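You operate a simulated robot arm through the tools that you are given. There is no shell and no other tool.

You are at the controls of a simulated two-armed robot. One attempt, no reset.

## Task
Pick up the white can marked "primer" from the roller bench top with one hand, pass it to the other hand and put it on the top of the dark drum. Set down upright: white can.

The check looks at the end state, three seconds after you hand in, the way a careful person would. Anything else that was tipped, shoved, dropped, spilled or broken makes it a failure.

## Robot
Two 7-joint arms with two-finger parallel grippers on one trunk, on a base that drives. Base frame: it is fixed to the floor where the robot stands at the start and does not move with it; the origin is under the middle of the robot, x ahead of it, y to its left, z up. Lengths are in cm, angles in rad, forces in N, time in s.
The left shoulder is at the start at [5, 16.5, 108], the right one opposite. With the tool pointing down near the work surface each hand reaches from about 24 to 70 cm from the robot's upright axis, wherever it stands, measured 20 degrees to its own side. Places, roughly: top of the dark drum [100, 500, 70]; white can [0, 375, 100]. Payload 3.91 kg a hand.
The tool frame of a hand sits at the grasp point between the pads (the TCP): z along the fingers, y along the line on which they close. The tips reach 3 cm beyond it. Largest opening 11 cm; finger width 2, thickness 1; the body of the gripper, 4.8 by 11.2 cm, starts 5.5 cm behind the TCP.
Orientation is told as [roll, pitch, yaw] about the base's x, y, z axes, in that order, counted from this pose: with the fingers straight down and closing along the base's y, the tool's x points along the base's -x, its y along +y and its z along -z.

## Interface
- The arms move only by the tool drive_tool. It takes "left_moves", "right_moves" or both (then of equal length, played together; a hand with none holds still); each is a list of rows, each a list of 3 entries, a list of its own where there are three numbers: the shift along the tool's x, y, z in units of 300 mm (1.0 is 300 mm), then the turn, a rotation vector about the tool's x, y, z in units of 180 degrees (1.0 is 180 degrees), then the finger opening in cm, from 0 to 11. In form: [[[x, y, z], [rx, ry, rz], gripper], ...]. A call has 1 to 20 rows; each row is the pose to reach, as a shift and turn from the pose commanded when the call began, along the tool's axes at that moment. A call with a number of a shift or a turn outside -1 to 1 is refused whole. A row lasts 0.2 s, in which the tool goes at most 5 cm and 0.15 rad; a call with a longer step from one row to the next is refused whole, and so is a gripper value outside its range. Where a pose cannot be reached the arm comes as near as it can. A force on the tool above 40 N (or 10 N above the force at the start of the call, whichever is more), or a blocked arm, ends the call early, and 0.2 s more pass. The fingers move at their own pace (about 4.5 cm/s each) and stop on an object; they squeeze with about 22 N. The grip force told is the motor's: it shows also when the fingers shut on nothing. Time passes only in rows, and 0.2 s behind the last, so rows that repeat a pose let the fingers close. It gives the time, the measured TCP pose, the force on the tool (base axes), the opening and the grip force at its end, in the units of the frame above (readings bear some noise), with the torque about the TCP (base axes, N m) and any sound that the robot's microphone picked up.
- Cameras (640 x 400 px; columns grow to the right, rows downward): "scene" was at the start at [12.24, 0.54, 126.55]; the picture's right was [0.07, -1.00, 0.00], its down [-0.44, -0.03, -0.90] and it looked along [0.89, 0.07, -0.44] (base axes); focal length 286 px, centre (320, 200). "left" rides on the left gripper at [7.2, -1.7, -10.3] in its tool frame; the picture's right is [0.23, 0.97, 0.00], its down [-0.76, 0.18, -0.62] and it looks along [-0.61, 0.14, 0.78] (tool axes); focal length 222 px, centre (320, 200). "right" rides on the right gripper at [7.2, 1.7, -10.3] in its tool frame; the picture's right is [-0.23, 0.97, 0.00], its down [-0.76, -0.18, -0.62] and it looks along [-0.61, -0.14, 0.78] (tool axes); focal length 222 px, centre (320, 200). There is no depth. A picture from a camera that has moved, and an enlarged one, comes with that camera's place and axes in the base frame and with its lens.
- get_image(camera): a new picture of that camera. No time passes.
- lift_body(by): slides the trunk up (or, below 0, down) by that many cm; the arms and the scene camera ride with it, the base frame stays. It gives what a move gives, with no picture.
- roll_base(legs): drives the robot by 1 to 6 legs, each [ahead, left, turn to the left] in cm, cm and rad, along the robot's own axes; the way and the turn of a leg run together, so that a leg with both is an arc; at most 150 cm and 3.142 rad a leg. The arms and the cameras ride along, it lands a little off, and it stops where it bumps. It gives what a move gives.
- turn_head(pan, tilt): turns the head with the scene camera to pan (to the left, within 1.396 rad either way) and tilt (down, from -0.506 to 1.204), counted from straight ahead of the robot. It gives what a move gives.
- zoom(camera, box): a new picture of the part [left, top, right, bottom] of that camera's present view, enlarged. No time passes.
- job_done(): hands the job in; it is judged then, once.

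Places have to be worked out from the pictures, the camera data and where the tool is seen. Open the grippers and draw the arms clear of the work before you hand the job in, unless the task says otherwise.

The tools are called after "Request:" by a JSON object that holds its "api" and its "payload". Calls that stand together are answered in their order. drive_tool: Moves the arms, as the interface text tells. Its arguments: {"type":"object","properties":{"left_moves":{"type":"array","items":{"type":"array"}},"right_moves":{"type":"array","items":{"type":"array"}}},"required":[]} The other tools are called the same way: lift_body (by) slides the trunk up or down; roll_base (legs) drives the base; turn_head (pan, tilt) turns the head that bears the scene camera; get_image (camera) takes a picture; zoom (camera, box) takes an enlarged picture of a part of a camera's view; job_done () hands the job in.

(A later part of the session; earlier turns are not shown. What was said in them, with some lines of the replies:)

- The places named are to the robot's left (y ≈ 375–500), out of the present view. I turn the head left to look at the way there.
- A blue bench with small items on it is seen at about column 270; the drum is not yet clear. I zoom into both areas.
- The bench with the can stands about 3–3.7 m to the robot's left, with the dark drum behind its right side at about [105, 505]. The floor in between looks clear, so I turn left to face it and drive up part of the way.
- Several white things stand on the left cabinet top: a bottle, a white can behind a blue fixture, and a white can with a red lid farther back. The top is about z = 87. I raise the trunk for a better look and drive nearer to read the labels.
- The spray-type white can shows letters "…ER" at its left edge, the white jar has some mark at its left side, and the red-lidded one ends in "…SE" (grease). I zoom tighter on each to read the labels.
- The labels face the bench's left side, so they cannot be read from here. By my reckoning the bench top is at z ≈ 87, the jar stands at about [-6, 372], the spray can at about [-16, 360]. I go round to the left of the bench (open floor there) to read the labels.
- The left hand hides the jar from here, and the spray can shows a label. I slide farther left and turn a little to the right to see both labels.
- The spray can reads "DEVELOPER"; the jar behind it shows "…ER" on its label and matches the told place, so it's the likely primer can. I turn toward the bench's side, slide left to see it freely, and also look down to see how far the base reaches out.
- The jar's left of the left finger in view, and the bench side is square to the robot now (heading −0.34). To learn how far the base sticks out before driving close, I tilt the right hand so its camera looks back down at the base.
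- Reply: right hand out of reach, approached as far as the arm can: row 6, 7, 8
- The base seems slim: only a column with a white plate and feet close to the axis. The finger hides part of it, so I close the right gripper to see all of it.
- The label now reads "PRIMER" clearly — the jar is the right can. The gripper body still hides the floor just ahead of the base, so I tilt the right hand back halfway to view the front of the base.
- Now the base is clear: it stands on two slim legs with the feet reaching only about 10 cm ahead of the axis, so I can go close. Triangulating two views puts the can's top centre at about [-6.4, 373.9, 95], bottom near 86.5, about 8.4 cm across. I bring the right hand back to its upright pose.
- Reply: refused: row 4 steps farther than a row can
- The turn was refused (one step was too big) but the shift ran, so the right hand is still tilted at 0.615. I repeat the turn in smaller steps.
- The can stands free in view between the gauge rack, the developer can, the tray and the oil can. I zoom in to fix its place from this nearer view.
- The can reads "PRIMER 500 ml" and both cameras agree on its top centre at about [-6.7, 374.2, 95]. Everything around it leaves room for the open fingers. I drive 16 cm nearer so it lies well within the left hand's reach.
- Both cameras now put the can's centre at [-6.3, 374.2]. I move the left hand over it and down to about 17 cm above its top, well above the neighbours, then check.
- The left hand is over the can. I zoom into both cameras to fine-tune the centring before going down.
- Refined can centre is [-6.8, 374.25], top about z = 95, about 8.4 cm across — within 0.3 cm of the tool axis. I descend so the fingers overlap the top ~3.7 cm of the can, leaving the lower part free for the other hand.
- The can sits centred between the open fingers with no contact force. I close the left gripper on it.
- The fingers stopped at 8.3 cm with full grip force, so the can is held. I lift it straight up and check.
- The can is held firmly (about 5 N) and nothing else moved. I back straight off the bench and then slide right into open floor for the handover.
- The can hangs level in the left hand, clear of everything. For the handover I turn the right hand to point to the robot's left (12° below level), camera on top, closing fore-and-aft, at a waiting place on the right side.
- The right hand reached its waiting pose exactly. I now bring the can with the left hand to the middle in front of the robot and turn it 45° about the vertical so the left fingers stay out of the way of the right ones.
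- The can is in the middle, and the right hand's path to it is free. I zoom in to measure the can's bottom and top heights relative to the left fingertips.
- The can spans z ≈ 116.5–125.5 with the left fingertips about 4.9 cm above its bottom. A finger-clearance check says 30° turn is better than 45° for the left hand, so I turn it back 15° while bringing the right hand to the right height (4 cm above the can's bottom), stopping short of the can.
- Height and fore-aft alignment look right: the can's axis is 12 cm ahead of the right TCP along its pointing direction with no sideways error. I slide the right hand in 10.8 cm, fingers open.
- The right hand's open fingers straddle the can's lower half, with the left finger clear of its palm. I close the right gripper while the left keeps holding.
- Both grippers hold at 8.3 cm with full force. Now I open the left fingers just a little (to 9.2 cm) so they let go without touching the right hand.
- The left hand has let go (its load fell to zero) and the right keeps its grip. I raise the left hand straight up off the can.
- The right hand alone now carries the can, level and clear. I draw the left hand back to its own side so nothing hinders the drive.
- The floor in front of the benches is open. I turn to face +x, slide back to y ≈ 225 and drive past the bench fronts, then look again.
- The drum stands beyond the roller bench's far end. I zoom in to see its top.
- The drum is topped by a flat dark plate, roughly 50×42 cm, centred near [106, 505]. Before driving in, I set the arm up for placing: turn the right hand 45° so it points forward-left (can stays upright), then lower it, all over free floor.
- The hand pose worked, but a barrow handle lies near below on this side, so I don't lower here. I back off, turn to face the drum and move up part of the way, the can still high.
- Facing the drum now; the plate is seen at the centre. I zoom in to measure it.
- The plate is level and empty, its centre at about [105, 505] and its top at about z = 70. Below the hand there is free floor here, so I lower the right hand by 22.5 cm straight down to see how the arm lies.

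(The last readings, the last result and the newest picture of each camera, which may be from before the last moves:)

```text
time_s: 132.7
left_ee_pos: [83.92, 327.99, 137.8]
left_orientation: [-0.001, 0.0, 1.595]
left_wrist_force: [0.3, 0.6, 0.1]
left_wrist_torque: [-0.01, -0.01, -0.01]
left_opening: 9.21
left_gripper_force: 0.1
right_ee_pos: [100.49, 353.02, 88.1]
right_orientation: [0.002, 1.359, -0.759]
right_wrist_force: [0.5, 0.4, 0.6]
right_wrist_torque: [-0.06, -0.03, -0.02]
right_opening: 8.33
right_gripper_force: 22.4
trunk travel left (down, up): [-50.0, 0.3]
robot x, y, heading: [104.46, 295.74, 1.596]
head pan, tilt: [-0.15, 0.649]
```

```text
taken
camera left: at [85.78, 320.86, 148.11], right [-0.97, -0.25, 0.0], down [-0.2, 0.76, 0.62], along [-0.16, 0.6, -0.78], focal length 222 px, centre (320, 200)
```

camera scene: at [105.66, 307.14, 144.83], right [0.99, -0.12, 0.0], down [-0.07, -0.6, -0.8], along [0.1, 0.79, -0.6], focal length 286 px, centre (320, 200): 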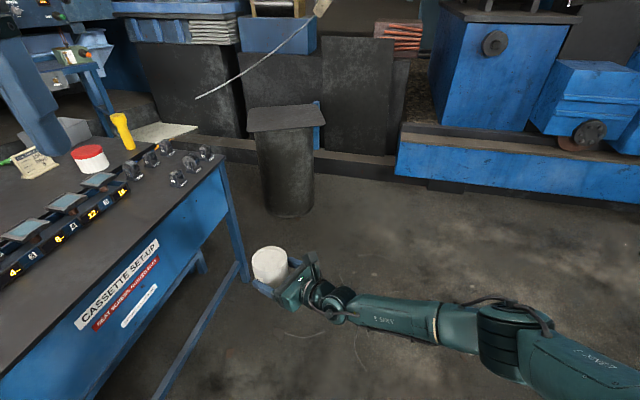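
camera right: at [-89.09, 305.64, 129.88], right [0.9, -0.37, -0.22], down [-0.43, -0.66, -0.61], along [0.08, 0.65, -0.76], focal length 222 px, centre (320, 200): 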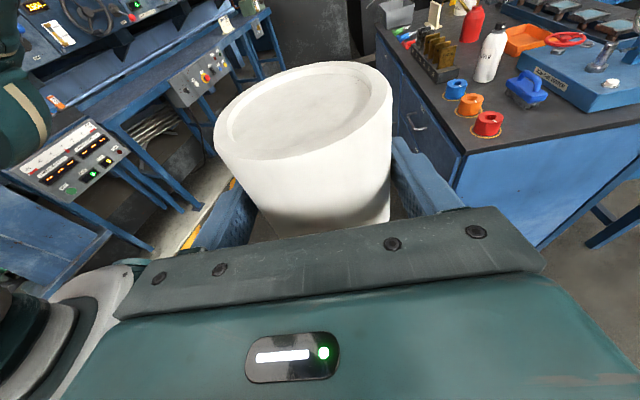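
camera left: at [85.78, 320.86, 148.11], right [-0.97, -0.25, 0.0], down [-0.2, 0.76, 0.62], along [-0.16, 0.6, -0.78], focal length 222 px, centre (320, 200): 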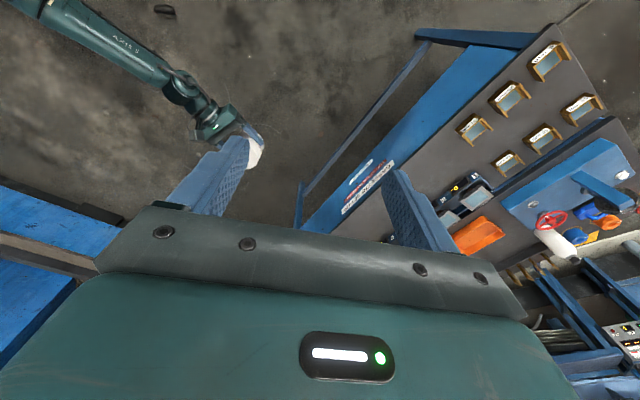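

The arm lies well: forearm nearly level and out to the right, above can-bottom height. The can's bottom is at about z = 84, well above the plate (≈70). I drive most of the way, then re-measure.

Request:
{"api": "roll_base", "payload": {"legs": [[100, -9, 0]]}}

Request:
{"api": "turn_head", "payload": {"pan": 0.0, "tilt": 0.65}}

Request:
{"api": "get_image", "payload": {"camera": "scene"}}

Request:
{"api": "get_image", "payload": {"camera": "right"}}

```text
time_s: 137.9
left_ee_pos: [90.19, 428.31, 137.77]
left_orientation: [-0.001, 0.002, 1.599]
left_wrist_force: [-0.3, 0.2, 0.1]
left_wrist_torque: [0.02, 0.01, -0.01]
left_opening: 9.21
left_gripper_force: 0.1
right_ee_pos: [106.65, 453.4, 88.23]
right_orientation: [0.0, 1.358, -0.757]
right_wrist_force: [-0.1, 0.6, 0.2]
right_wrist_torque: [-0.08, -0.05, 0.03]
right_opening: 8.35
right_gripper_force: 21.8
trunk travel left (down, up): [-50.0, 0.3]
robot x, y, heading: [110.99, 396.01, 1.597]
head pan, tilt: [-0.15, 0.649]
```

```text
time_s: 138.7
left_ee_pos: [90.3, 428.23, 137.84]
left_orientation: [-0.001, 0.0, 1.599]
left_wrist_force: [1.1, 0.3, 0.2]
left_wrist_torque: [0.03, 0.0, 0.01]
left_opening: 9.22
left_gripper_force: 0.0
right_ee_pos: [106.73, 453.24, 88.13]
right_orientation: [0.0, 1.361, -0.757]
right_wrist_force: [0.3, -0.4, 0.9]
right_wrist_torque: [-0.05, -0.06, 0.01]
right_opening: 8.33
right_gripper_force: 22.1
trunk travel left (down, up): [-50.0, 0.3]
robot x, y, heading: [110.81, 396.03, 1.603]
head pan, tilt: [0.0, 0.649]
```

```text
taken
camera scene: at [110.77, 407.5, 144.82], right [1.0, 0.03, 0.0], down [0.02, -0.6, -0.8], along [-0.02, 0.8, -0.6], focal length 286 px, centre (320, 200)
```

scene: 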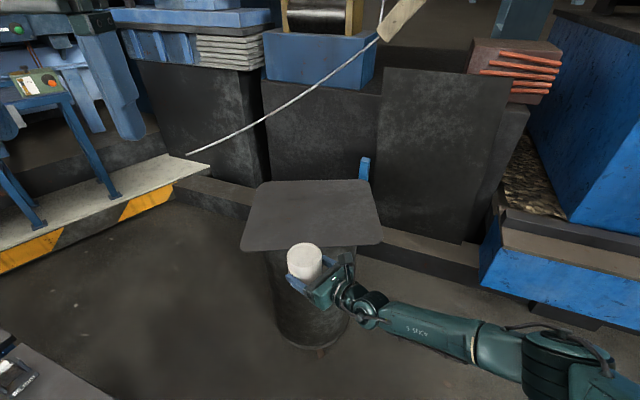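

```text
taken
camera right: at [114.14, 448.64, 97.44], right [0.7, 0.68, -0.22], down [0.44, -0.66, -0.61], along [-0.56, 0.34, -0.76], focal length 222 px, centre (320, 200)
```

right: 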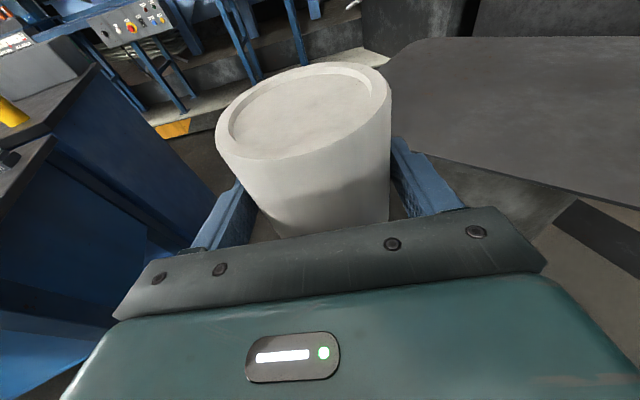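

Request:
{"api": "zoom", "payload": {"camera": "scene", "box": [220, 160, 420, 360]}}

```text
2.00 times, centred on (320, 260) of scene
camera zoom: at [110.77, 407.5, 144.82], right [1.0, 0.03, 0.0], down [0.02, -0.6, -0.8], along [-0.02, 0.8, -0.6], focal length 572 px, centre (320, 80)
```

zoom: 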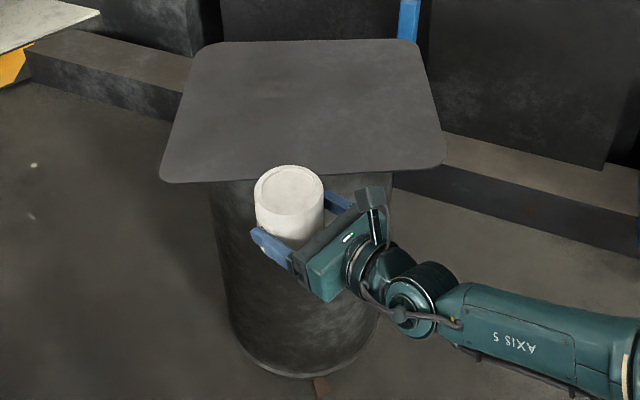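

From three views the plate's top works out nearer z ≈ 73.5, with the drum's centre at about [105.5, 495.5]; the can hangs at [105.8, 454.5] with its bottom at ~84. I drive the last 40 cm so the can is over the middle of the drum.

Request:
{"api": "roll_base", "payload": {"legs": [[39.5, -1, 0]]}}

Request:
{"api": "get_image", "payload": {"camera": "scene"}}

Request:
{"api": "get_image", "payload": {"camera": "right"}}

Request:
{"api": "get_image", "payload": {"camera": "left"}}

```text
time_s: 141.1
left_ee_pos: [90.46, 467.63, 137.7]
left_orientation: [-0.002, 0.0, 1.595]
left_wrist_force: [0.4, -0.4, -0.3]
left_wrist_torque: [-0.03, 0.02, 0.0]
left_opening: 9.21
left_gripper_force: 0.1
right_ee_pos: [106.88, 492.83, 88.06]
right_orientation: [0.001, 1.361, -0.759]
right_wrist_force: [0.6, 0.2, -0.2]
right_wrist_torque: [-0.06, -0.05, -0.03]
right_opening: 8.31
right_gripper_force: 22.0
trunk travel left (down, up): [-50.0, 0.3]
robot x, y, heading: [110.83, 435.23, 1.596]
head pan, tilt: [0.0, 0.649]
```

```text
taken
camera scene: at [110.82, 446.86, 144.82], right [1.0, 0.02, 0.0], down [0.01, -0.61, -0.8], along [-0.02, 0.8, -0.61], focal length 286 px, centre (320, 200)
```

scene: 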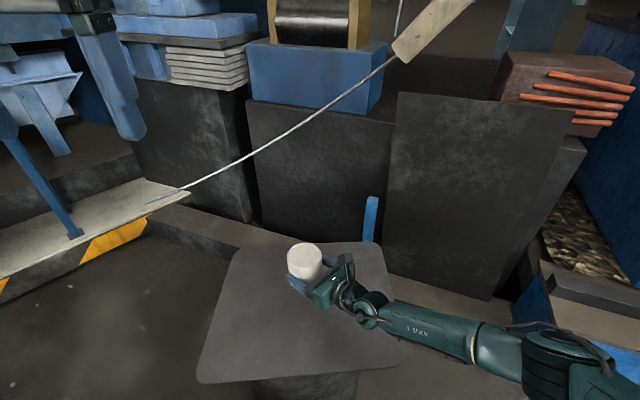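

```text
taken
camera right: at [114.35, 487.96, 97.43], right [0.71, 0.67, -0.22], down [0.43, -0.66, -0.61], along [-0.56, 0.34, -0.76], focal length 222 px, centre (320, 200)
```

right: 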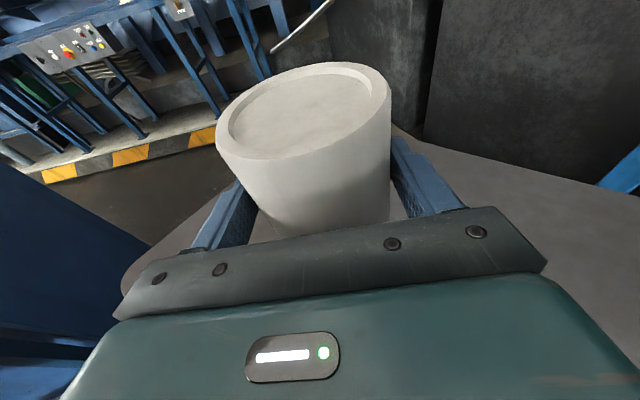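

```text
taken
camera left: at [92.26, 460.55, 148.11], right [-0.97, -0.25, 0.0], down [-0.2, 0.76, 0.62], along [-0.15, 0.6, -0.78], focal length 222 px, centre (320, 200)
```

left: 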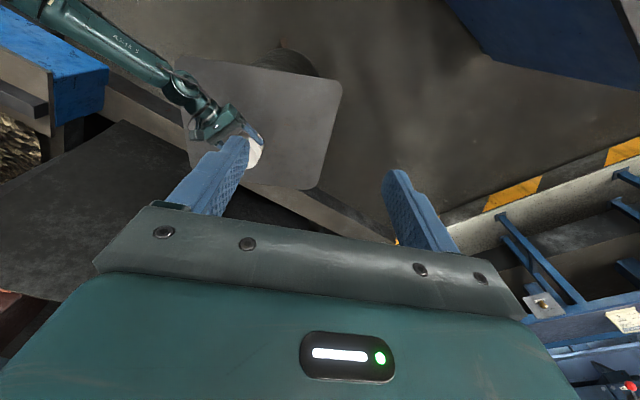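

The can is now over the middle of the plate (plate centre ≈ [106.5, 495.5], z ≈ 73.5). Before lowering the trunk I look left to be sure the left elbow is clear of the bench.

Request:
{"api": "turn_head", "payload": {"pan": 1.2, "tilt": 0.7}}

Request:
{"api": "get_image", "payload": {"camera": "scene"}}

Request:
{"api": "turn_head", "payload": {"pan": -0.9, "tilt": 0.7}}

Request:
{"api": "get_image", "payload": {"camera": "scene"}}

```text
time_s: 142.5
left_ee_pos: [90.31, 467.63, 137.75]
left_orientation: [-0.002, -0.001, 1.597]
left_wrist_force: [-0.4, -0.1, 0.9]
left_wrist_torque: [-0.01, -0.01, 0.0]
left_opening: 9.19
left_gripper_force: 0.1
right_ee_pos: [106.93, 492.69, 88.18]
right_orientation: [0.001, 1.358, -0.759]
right_wrist_force: [0.1, -0.4, 0.6]
right_wrist_torque: [-0.07, -0.05, -0.01]
right_opening: 8.34
right_gripper_force: 21.7
trunk travel left (down, up): [-50.0, 0.3]
robot x, y, heading: [110.99, 435.17, 1.592]
head pan, tilt: [1.201, 0.7]
```

```text
taken
camera scene: at [103.03, 441.03, 144.39], right [0.34, 0.94, 0.0], down [0.61, -0.22, -0.76], along [-0.72, 0.26, -0.64], focal length 286 px, centre (320, 200)
```

scene: 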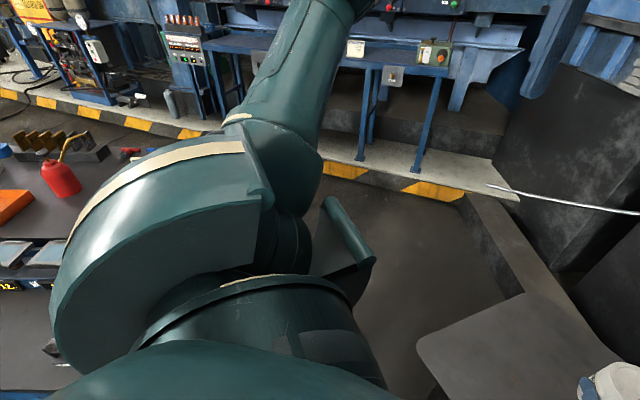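

```text
time_s: 144.5
left_ee_pos: [90.36, 467.46, 137.73]
left_orientation: [-0.002, -0.002, 1.596]
left_wrist_force: [-0.4, -0.4, 0.0]
left_wrist_torque: [-0.02, 0.0, 0.0]
left_opening: 9.2
left_gripper_force: 0.0
right_ee_pos: [106.99, 492.56, 88.0]
right_orientation: [0.001, 1.361, -0.76]
right_wrist_force: [-0.3, 0.6, -0.5]
right_wrist_torque: [-0.05, -0.08, 0.02]
right_opening: 8.32
right_gripper_force: 21.9
trunk travel left (down, up): [-50.0, 0.3]
robot x, y, heading: [111.11, 435.36, 1.593]
head pan, tilt: [-0.901, 0.7]
```

```text
taken
camera scene: at [117.55, 443.57, 144.39], right [0.64, -0.77, 0.0], down [-0.5, -0.41, -0.76], along [0.59, 0.49, -0.64], focal length 286 px, centre (320, 200)
```

scene: 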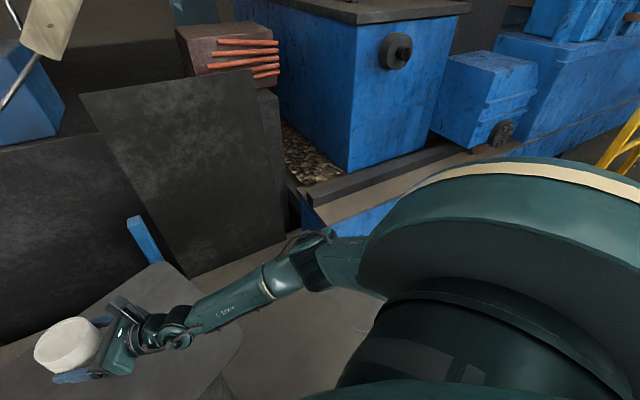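

Both arms are clear of everything around. I lower the trunk by 8 cm and look at the gap under the can.

Request:
{"api": "lift_body", "payload": {"by": -8}}

Request:
{"api": "turn_head", "payload": {"pan": 0.1, "tilt": 0.7}}

Request:
{"api": "zoom", "payload": {"camera": "scene", "box": [200, 140, 480, 340]}}

Request:
{"api": "get_image", "payload": {"camera": "right"}}

```text
time_s: 145.7
left_ee_pos: [90.28, 467.55, 129.79]
left_orientation: [-0.002, 0.001, 1.598]
left_wrist_force: [0.8, 0.0, -0.5]
left_wrist_torque: [0.02, 0.0, 0.02]
left_opening: 9.2
left_gripper_force: 0.0
right_ee_pos: [107.02, 492.55, 80.08]
right_orientation: [0.0, 1.36, -0.761]
right_wrist_force: [-0.2, 0.3, -0.5]
right_wrist_torque: [-0.06, -0.08, 0.01]
right_opening: 8.34
right_gripper_force: 22.0
trunk travel left (down, up): [-42.0, 8.3]
robot x, y, heading: [110.97, 435.4, 1.592]
head pan, tilt: [-0.901, 0.7]
```

```text
time_s: 147.0
left_ee_pos: [90.41, 467.57, 129.77]
left_orientation: [-0.004, -0.001, 1.595]
left_wrist_force: [-0.3, 0.5, -0.7]
left_wrist_torque: [0.01, -0.03, -0.01]
left_opening: 9.22
left_gripper_force: 0.0
right_ee_pos: [107.03, 492.63, 80.13]
right_orientation: [-0.001, 1.36, -0.76]
right_wrist_force: [0.2, -0.1, -0.1]
right_wrist_torque: [-0.07, -0.06, 0.0]
right_opening: 8.29
right_gripper_force: 22.3
trunk travel left (down, up): [-42.0, 8.3]
robot x, y, heading: [110.79, 434.9, 1.596]
head pan, tilt: [0.099, 0.7]
```

```text
2.00 times, centred on (340, 240) of scene
camera zoom: at [109.99, 446.56, 136.39], right [0.99, 0.12, 0.0], down [0.08, -0.64, -0.76], along [-0.09, 0.76, -0.64], focal length 572 px, centre (280, 120)
```

zoom: 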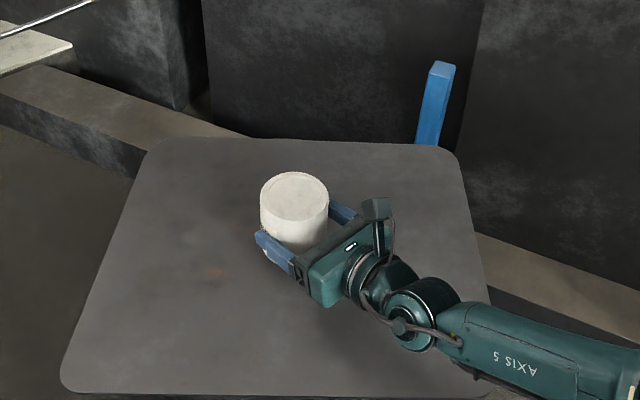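

```text
taken
camera right: at [114.35, 487.92, 89.44], right [0.71, 0.67, -0.22], down [0.43, -0.66, -0.61], along [-0.56, 0.34, -0.76], focal length 222 px, centre (320, 200)
```

right: 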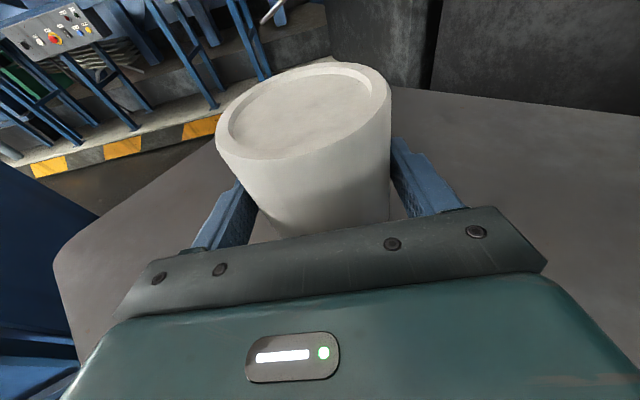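

The can's bottom should be about 2.5 cm above the plate. I lower it gently with the arm, 1 cm first, watching the force.

Request:
{"api": "drive_tool", "payload": {"right_moves": [[[-0.0163, 0, 0.0035], [0, 0, 0], 2], [[-0.0326, 0, 0.0069], [0, 0, 0], 2], [[-0.0326, 0, 0.0069], [0, 0, 0], 2]]}}

Request:
{"api": "zoom", "payload": {"camera": "scene", "box": [290, 190, 420, 300]}}

```text
time_s: 147.8
left_ee_pos: [90.34, 467.61, 129.78]
left_orientation: [-0.003, 0.0, 1.597]
left_wrist_force: [-0.2, -0.6, -0.6]
left_wrist_torque: [0.0, 0.03, -0.02]
left_opening: 9.21
left_gripper_force: 0.0
right_ee_pos: [106.76, 492.61, 79.06]
right_orientation: [-0.001, 1.358, -0.761]
right_wrist_force: [0.6, 0.0, 0.1]
right_wrist_torque: [-0.06, -0.02, -0.04]
right_opening: 8.34
right_gripper_force: 22.3
trunk travel left (down, up): [-42.0, 8.3]
robot x, y, heading: [110.6, 435.05, 1.593]
head pan, tilt: [0.099, 0.7]
```

```text
3.64 times, centred on (355, 245) of scene
camera zoom: at [109.98, 446.56, 136.39], right [0.99, 0.12, 0.0], down [0.08, -0.64, -0.76], along [-0.09, 0.76, -0.64], focal length 1041 px, centre (193, 36)
```

zoom: 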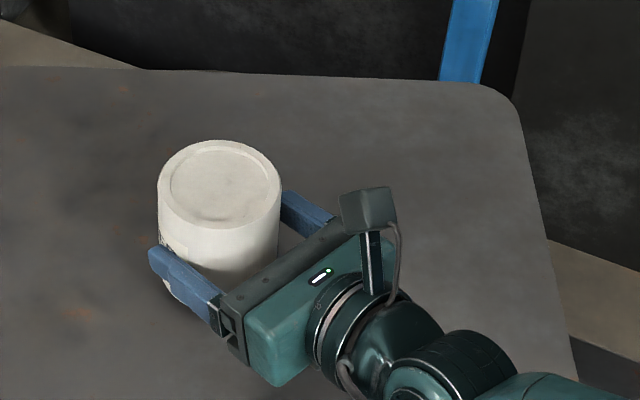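

No contact yet. I lower another 1 cm.

Request:
{"api": "drive_tool", "payload": {"right_moves": [[[-0.0109, 0, 0.0023], [0, 0, 0], 2], [[-0.0217, 0, 0.0046], [0, 0, 0], 2], [[-0.0326, 0, 0.0069], [0, 0, 0], 2], [[-0.0326, 0, 0.0069], [0, 0, 0], 2]]}}

```text
time_s: 148.8
left_ee_pos: [90.4, 467.56, 129.79]
left_orientation: [-0.003, 0.001, 1.595]
left_wrist_force: [-0.2, -0.7, -0.3]
left_wrist_torque: [0.0, 0.0, 0.04]
left_opening: 9.22
left_gripper_force: 0.1
right_ee_pos: [106.96, 492.75, 78.16]
right_orientation: [0.003, 1.36, -0.76]
right_wrist_force: [-0.4, 0.0, 0.2]
right_wrist_torque: [0.01, 0.06, 0.01]
right_opening: 8.29
right_gripper_force: 21.9
trunk travel left (down, up): [-42.0, 8.3]
robot x, y, heading: [111.01, 435.52, 1.598]
head pan, tilt: [0.099, 0.7]
```

The torque about the wrist just fell to about zero, which may be first touch. I take a close look and then go on in finer steps.

Request:
{"api": "zoom", "payload": {"camera": "scene", "box": [300, 200, 390, 290]}}

Request:
{"api": "zoom", "payload": {"camera": "left", "box": [150, 60, 350, 200]}}

Request:
{"api": "drive_tool", "payload": {"right_moves": [[[-0.0065, 0, 0.0014], [0, 0, 0], 2], [[-0.013, 0, 0.0028], [0, 0, 0], 2], [[-0.013, 0, 0.0028], [0, 0, 0], 2]]}}

```text
4.44 times, centred on (345, 245) of scene
camera zoom: at [109.99, 446.53, 136.4], right [0.99, 0.12, 0.0], down [0.08, -0.64, -0.76], along [-0.09, 0.76, -0.64], focal length 1272 px, centre (209, 0)
```

zoom: 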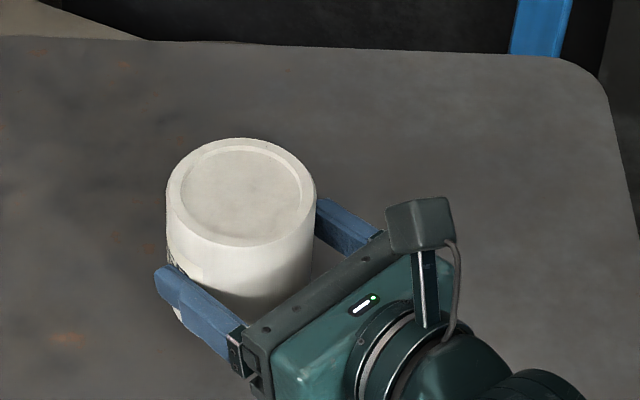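

```text
2.86 times, centred on (250, 130) of left
camera zoom: at [92.27, 460.46, 140.13], right [-0.97, -0.25, 0.0], down [-0.2, 0.76, 0.62], along [-0.15, 0.6, -0.78], focal length 635 px, centre (520, 400)
```

zoom: 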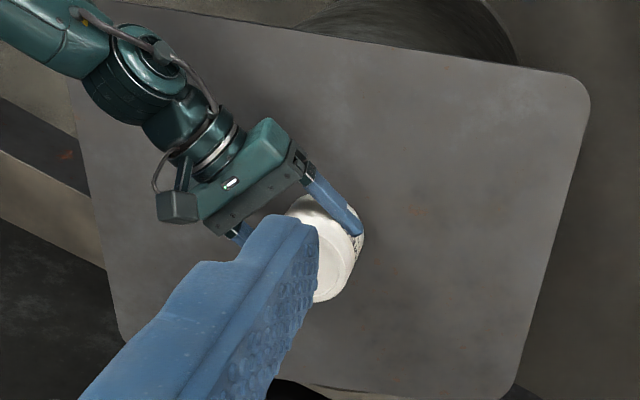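

```text
time_s: 149.6
left_ee_pos: [90.49, 467.32, 129.87]
left_orientation: [-0.002, -0.004, 1.596]
left_wrist_force: [0.5, -0.1, 0.4]
left_wrist_torque: [-0.02, -0.02, 0.01]
left_opening: 9.19
left_gripper_force: 0.0
right_ee_pos: [106.91, 492.82, 78.25]
right_orientation: [0.01, 1.37, -0.75]
right_wrist_force: [4.5, -2.1, 17.8]
right_wrist_torque: [-0.04, 0.31, 0.16]
right_opening: 8.32
right_gripper_force: 21.6
trunk travel left (down, up): [-42.0, 8.3]
robot x, y, heading: [111.17, 434.91, 1.593]
head pan, tilt: [0.099, 0.7]
```

Contact: the plate now pushes up with about 18 N at TCP z ≈ 78.2, so the can's bottom is on the plate (z ≈ 74.2). I ease the command up 0.4 cm to take the pressure off before letting go.

Request:
{"api": "drive_tool", "payload": {"right_moves": [[[0.0065, 0, -0.0014], [0, 0, 0], 2], [[0.012, 0, -0.0026], [0, 0, 0], 2], [[0.012, 0, -0.0026], [0, 0, 0], 2]]}}

Request:
{"api": "get_image", "payload": {"camera": "right"}}

```text
time_s: 150.4
left_ee_pos: [90.31, 467.45, 129.89]
left_orientation: [-0.003, 0.0, 1.595]
left_wrist_force: [-0.8, -0.3, -0.9]
left_wrist_torque: [-0.01, -0.02, -0.01]
left_opening: 9.2
left_gripper_force: 0.0
right_ee_pos: [106.92, 492.68, 78.07]
right_orientation: [0.008, 1.362, -0.753]
right_wrist_force: [-1.5, 5.0, 10.1]
right_wrist_torque: [0.27, 0.21, -0.09]
right_opening: 8.32
right_gripper_force: 22.3
trunk travel left (down, up): [-42.0, 8.3]
robot x, y, heading: [110.69, 435.48, 1.592]
head pan, tilt: [0.099, 0.7]
```

```text
taken
camera right: at [114.33, 487.89, 87.49], right [0.71, 0.67, -0.22], down [0.43, -0.66, -0.62], along [-0.56, 0.34, -0.76], focal length 222 px, centre (320, 200)
```

right: 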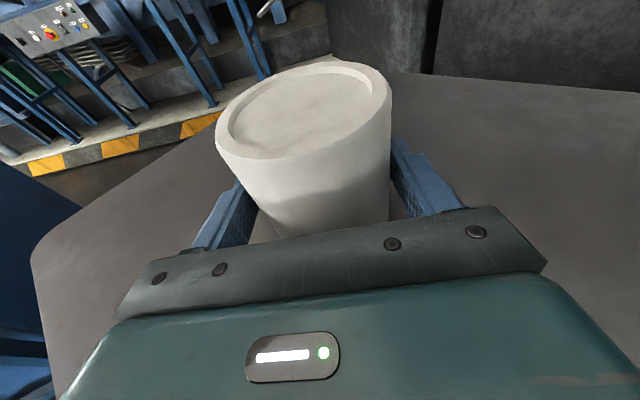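

Still about 10 N of upward push. I ease up another 0.12 cm so the can just rests with its own weight.

Request:
{"api": "drive_tool", "payload": {"right_moves": [[[0.004, 0, -0.0008], [0, 0, 0], 2], [[0.004, 0, -0.0008], [0, 0, 0], 2]]}}

```text
time_s: 151.0
left_ee_pos: [90.49, 467.42, 129.68]
left_orientation: [-0.003, -0.003, 1.594]
left_wrist_force: [-0.3, 0.6, -0.3]
left_wrist_torque: [0.0, -0.02, -0.03]
left_opening: 9.2
left_gripper_force: 0.0
right_ee_pos: [106.86, 492.42, 78.16]
right_orientation: [0.006, 1.358, -0.757]
right_wrist_force: [-0.7, 3.2, 4.8]
right_wrist_torque: [0.34, 0.21, -0.02]
right_opening: 8.32
right_gripper_force: 22.1
trunk travel left (down, up): [-42.0, 8.3]
robot x, y, heading: [110.98, 435.29, 1.594]
head pan, tilt: [0.099, 0.7]
```

Now only the can's own weight rests on the plate. I open the right gripper slowly and fully.

Request:
{"api": "drive_tool", "payload": {"right_moves": [[[0, 0, 0], [0, 0, 0], 8.6], [[0, 0, 0], [0, 0, 0], 9], [[0, 0, 0], [0, 0, 0], 10], [[0, 0, 0], [0, 0, 0], 11], [[0, 0, 0], [0, 0, 0], 11], [[0, 0, 0], [0, 0, 0], 11]]}}

Request:
{"api": "get_image", "payload": {"camera": "right"}}

Request:
{"api": "zoom", "payload": {"camera": "scene", "box": [290, 190, 420, 300]}}

```text
time_s: 152.4
left_ee_pos: [90.47, 467.57, 129.77]
left_orientation: [-0.002, -0.001, 1.595]
left_wrist_force: [-0.4, -0.3, -0.7]
left_wrist_torque: [0.03, 0.03, -0.02]
left_opening: 9.2
left_gripper_force: 0.1
right_ee_pos: [106.87, 492.53, 78.27]
right_orientation: [0.003, 1.36, -0.757]
right_wrist_force: [-0.2, -0.4, -1.0]
right_wrist_torque: [-0.02, -0.03, 0.01]
right_opening: 11.0
right_gripper_force: 0.0
trunk travel left (down, up): [-42.0, 8.3]
robot x, y, heading: [111.02, 435.15, 1.594]
head pan, tilt: [0.099, 0.7]
```

```text
taken
camera right: at [114.33, 487.89, 87.57], right [0.71, 0.67, -0.22], down [0.43, -0.66, -0.61], along [-0.56, 0.34, -0.76], focal length 222 px, centre (320, 200)
```

right: 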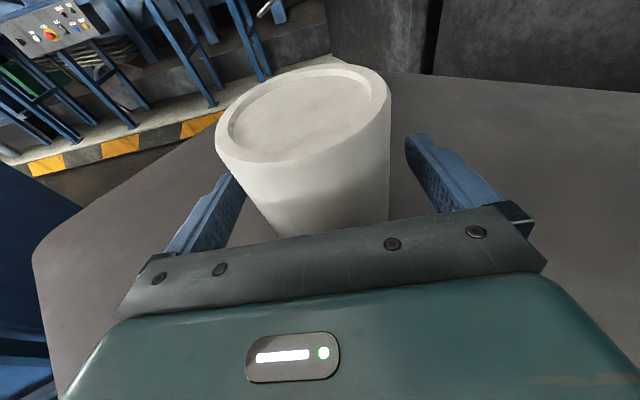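

```text
3.64 times, centred on (355, 245) of scene
camera zoom: at [109.99, 446.5, 136.4], right [0.99, 0.12, 0.0], down [0.08, -0.64, -0.76], along [-0.09, 0.76, -0.64], focal length 1041 px, centre (193, 36)
```

zoom: 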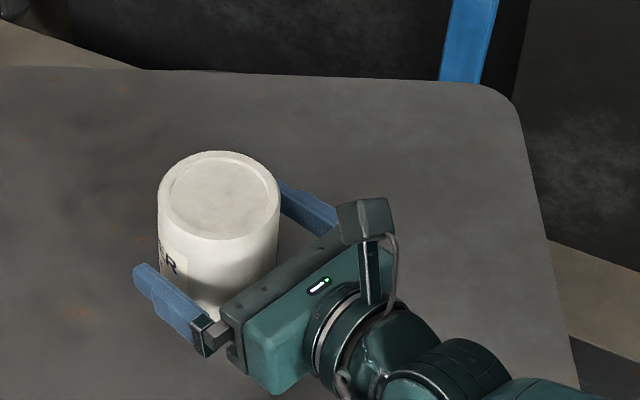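

The can stands upright and free between the open fingers. I draw the right hand straight back along its own axis (it rises a little as it goes).

Request:
{"api": "drive_tool", "payload": {"right_moves": [[[0, 0, -0.04], [0, 0, 0], 11], [[0, 0, -0.09], [0, 0, 0], 11], [[0, 0, -0.15], [0, 0, 0], 11], [[0, 0, -0.21], [0, 0, 0], 11], [[0, 0, -0.28], [0, 0, 0], 11], [[0, 0, -0.36], [0, 0, 0], 11], [[0, 0, -0.44], [0, 0, 0], 11], [[0, 0, -0.52], [0, 0, 0], 11], [[0, 0, -0.52], [0, 0, 0], 11]]}}

Request:
{"api": "get_image", "payload": {"camera": "scene"}}

Request:
{"api": "get_image", "payload": {"camera": "right"}}

```text
time_s: 154.4
left_ee_pos: [90.43, 467.53, 129.71]
left_orientation: [-0.002, 0.001, 1.595]
left_wrist_force: [-0.2, -0.1, 0.6]
left_wrist_torque: [0.0, 0.02, -0.02]
left_opening: 9.19
left_gripper_force: 0.1
right_ee_pos: [118.08, 482.1, 81.54]
right_orientation: [0.002, 1.359, -0.76]
right_wrist_force: [0.4, -0.3, -0.2]
right_wrist_torque: [0.01, 0.0, -0.03]
right_opening: 10.99
right_gripper_force: 0.1
trunk travel left (down, up): [-42.0, 8.3]
robot x, y, heading: [110.93, 435.32, 1.598]
head pan, tilt: [0.099, 0.7]
```

```text
taken
camera scene: at [109.97, 446.52, 136.39], right [0.99, 0.12, 0.0], down [0.08, -0.64, -0.76], along [-0.09, 0.76, -0.64], focal length 286 px, centre (320, 200)
```

scene: 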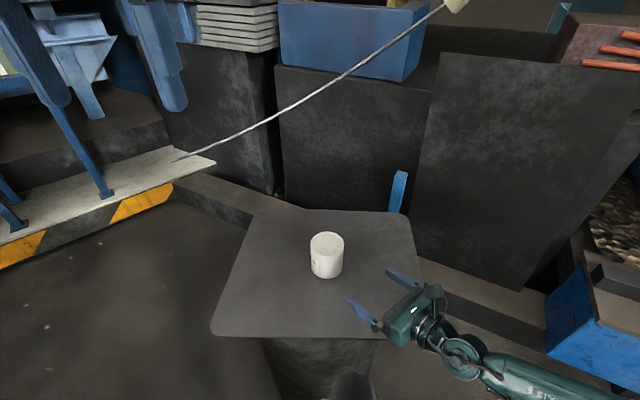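

```text
taken
camera right: at [125.47, 477.38, 90.86], right [0.71, 0.67, -0.22], down [0.43, -0.66, -0.61], along [-0.56, 0.34, -0.76], focal length 222 px, centre (320, 200)
```

right: 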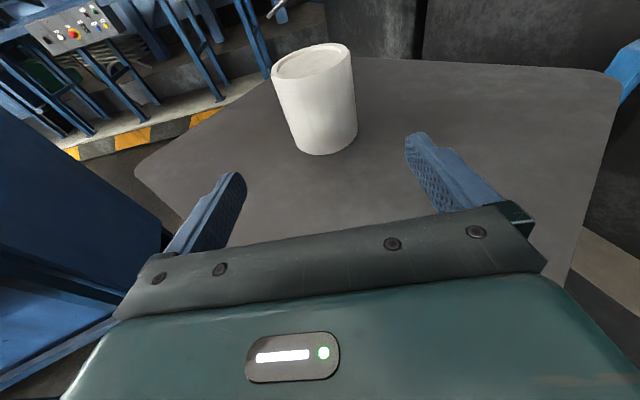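

The can stands upright near the plate's middle and the hand is off it. I raise the trunk and back the robot away so both arms are clear.

Request:
{"api": "lift_body", "payload": {"by": 8}}

Request:
{"api": "roll_base", "payload": {"legs": [[-45, 0, 0]]}}

Request:
{"api": "turn_head", "payload": {"pan": 0.05, "tilt": 0.5}}

Request:
{"api": "get_image", "payload": {"camera": "scene"}}

Request:
{"api": "zoom", "payload": {"camera": "scene", "box": [230, 120, 410, 250]}}

```text
time_s: 155.5
left_ee_pos: [90.35, 467.52, 137.78]
left_orientation: [-0.003, -0.001, 1.593]
left_wrist_force: [-0.4, -0.8, 0.0]
left_wrist_torque: [0.0, 0.0, -0.02]
left_opening: 9.2
left_gripper_force: 0.0
right_ee_pos: [118.14, 482.16, 89.44]
right_orientation: [0.001, 1.36, -0.759]
right_wrist_force: [0.1, 0.2, -0.1]
right_wrist_torque: [-0.01, 0.02, -0.02]
right_opening: 11.02
right_gripper_force: 0.1
trunk travel left (down, up): [-50.0, 0.3]
robot x, y, heading: [111.19, 435.23, 1.592]
head pan, tilt: [0.099, 0.7]
```

```text
time_s: 158.3
left_ee_pos: [91.62, 422.54, 137.75]
left_orientation: [-0.002, -0.001, 1.59]
left_wrist_force: [0.7, 0.2, -0.5]
left_wrist_torque: [0.01, 0.0, 0.03]
left_opening: 9.19
left_gripper_force: 0.1
right_ee_pos: [119.43, 437.03, 89.47]
right_orientation: [0.004, 1.361, -0.763]
right_wrist_force: [0.4, 0.6, 0.8]
right_wrist_torque: [-0.01, 0.0, 0.03]
right_opening: 11.0
right_gripper_force: 0.1
trunk travel left (down, up): [-50.0, 0.3]
robot x, y, heading: [111.92, 390.08, 1.59]
head pan, tilt: [0.099, 0.7]
```

```text
time_s: 159.0
left_ee_pos: [91.57, 422.57, 137.77]
left_orientation: [-0.002, 0.0, 1.588]
left_wrist_force: [0.0, 0.2, 0.3]
left_wrist_torque: [-0.03, 0.01, 0.0]
left_opening: 9.19
left_gripper_force: 0.1
right_ee_pos: [119.28, 436.99, 89.47]
right_orientation: [0.004, 1.359, -0.764]
right_wrist_force: [-0.7, 0.0, -0.4]
right_wrist_torque: [0.04, 0.03, -0.06]
right_opening: 10.99
right_gripper_force: 0.0
trunk travel left (down, up): [-50.0, 0.3]
robot x, y, heading: [111.68, 390.27, 1.587]
head pan, tilt: [0.051, 0.499]
```

```text
taken
camera scene: at [111.34, 402.05, 146.16], right [1.0, 0.07, 0.0], down [0.03, -0.48, -0.88], along [-0.06, 0.88, -0.48], focal length 286 px, centre (320, 200)
```

scene: 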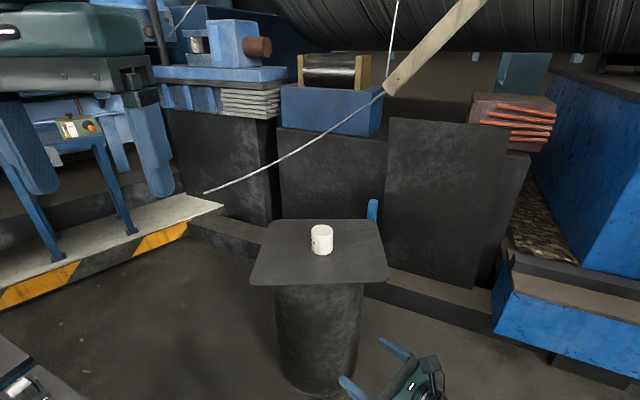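

```text
3.08 times, centred on (320, 185) of scene
camera zoom: at [111.34, 402.05, 146.16], right [1.0, 0.07, 0.0], down [0.03, -0.48, -0.88], along [-0.06, 0.88, -0.48], focal length 881 px, centre (320, 246)
```

zoom: 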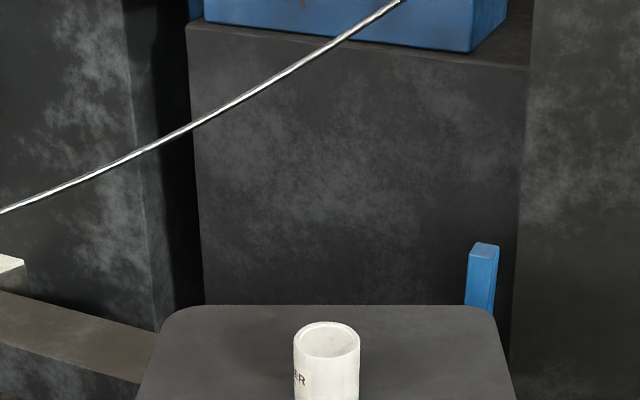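

The can stands upright in the middle of the drum top and both arms are clear. A last look at the bench to be sure nothing there was disturbed.

Request:
{"api": "turn_head", "payload": {"pan": 1.35, "tilt": 0.45}}

Request:
{"api": "get_image", "payload": {"camera": "scene"}}

Request:
{"api": "get_image", "payload": {"camera": "left"}}

```text
time_s: 160.5
left_ee_pos: [91.61, 422.47, 137.82]
left_orientation: [-0.002, -0.001, 1.589]
left_wrist_force: [-0.8, -0.7, 0.3]
left_wrist_torque: [0.04, 0.02, 0.0]
left_opening: 9.2
left_gripper_force: 0.0
right_ee_pos: [119.24, 436.88, 89.48]
right_orientation: [0.003, 1.359, -0.766]
right_wrist_force: [-0.6, -1.3, 0.2]
right_wrist_torque: [0.01, 0.02, -0.02]
right_opening: 10.96
right_gripper_force: 0.2
trunk travel left (down, up): [-50.0, 0.3]
robot x, y, heading: [111.86, 389.77, 1.59]
head pan, tilt: [1.349, 0.45]
```

```text
taken
camera scene: at [102.96, 394.84, 146.61], right [0.2, 0.98, 0.0], down [0.43, -0.09, -0.9], along [-0.88, 0.18, -0.44], focal length 286 px, centre (320, 200)
```

scene: 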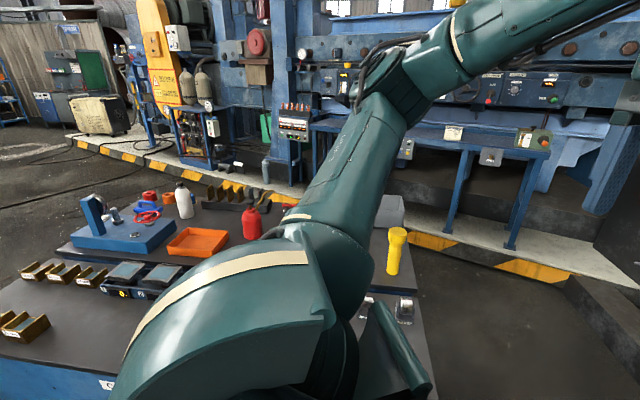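

```text
taken
camera left: at [93.34, 415.45, 148.13], right [-0.97, -0.24, 0.0], down [-0.19, 0.76, 0.62], along [-0.15, 0.6, -0.78], focal length 222 px, centre (320, 200)
```

left: 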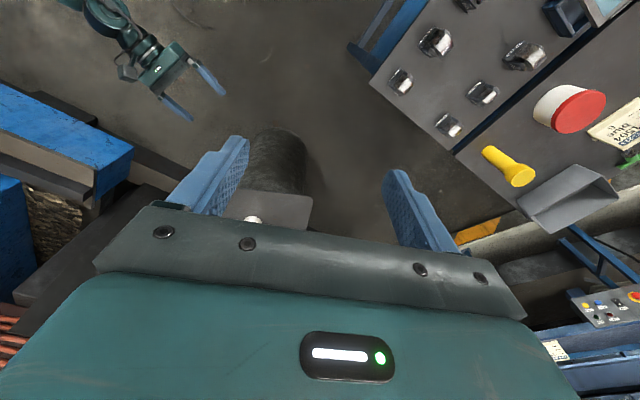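

All bench items stand as before. I open the left gripper fully for good measure, then hand in.

Request:
{"api": "drive_tool", "payload": {"left_moves": [[[0, 0, 0], [0, 0, 0], 11], [[0, 0, 0], [0, 0, 0], 11]]}}

```text
time_s: 161.1
left_ee_pos: [91.58, 422.47, 137.7]
left_orientation: [0.0, 0.0, 1.589]
left_wrist_force: [0.2, 0.2, 0.7]
left_wrist_torque: [0.0, 0.0, -0.02]
left_opening: 10.99
left_gripper_force: 0.0
right_ee_pos: [119.42, 437.01, 89.44]
right_orientation: [0.003, 1.359, -0.764]
right_wrist_force: [-0.7, -0.3, 0.7]
right_wrist_torque: [-0.03, 0.0, -0.03]
right_opening: 10.99
right_gripper_force: 0.2
trunk travel left (down, up): [-50.0, 0.3]
robot x, y, heading: [111.74, 389.93, 1.591]
head pan, tilt: [1.349, 0.45]
```

The primer can stands upright on the drum top, both grippers are open and empty, and the arms are clear. I hand the job in.

Request:
{"api": "job_done", "payload": {}}

```text
The job is handed in.
```

The primer can is standing upright near the middle of the plate on top of the dark drum, and the job is handed in.

I picked it up from the bench with the left hand, passed it to the right hand in mid-air, and set it down with the right. In the last pictures before handing in, the can was upright. The bench items I could see were still standing; the robot's own arm hid part of the bench. Both grippers were open and the robot had backed away from the drum. No verdict from the check has come back yet.
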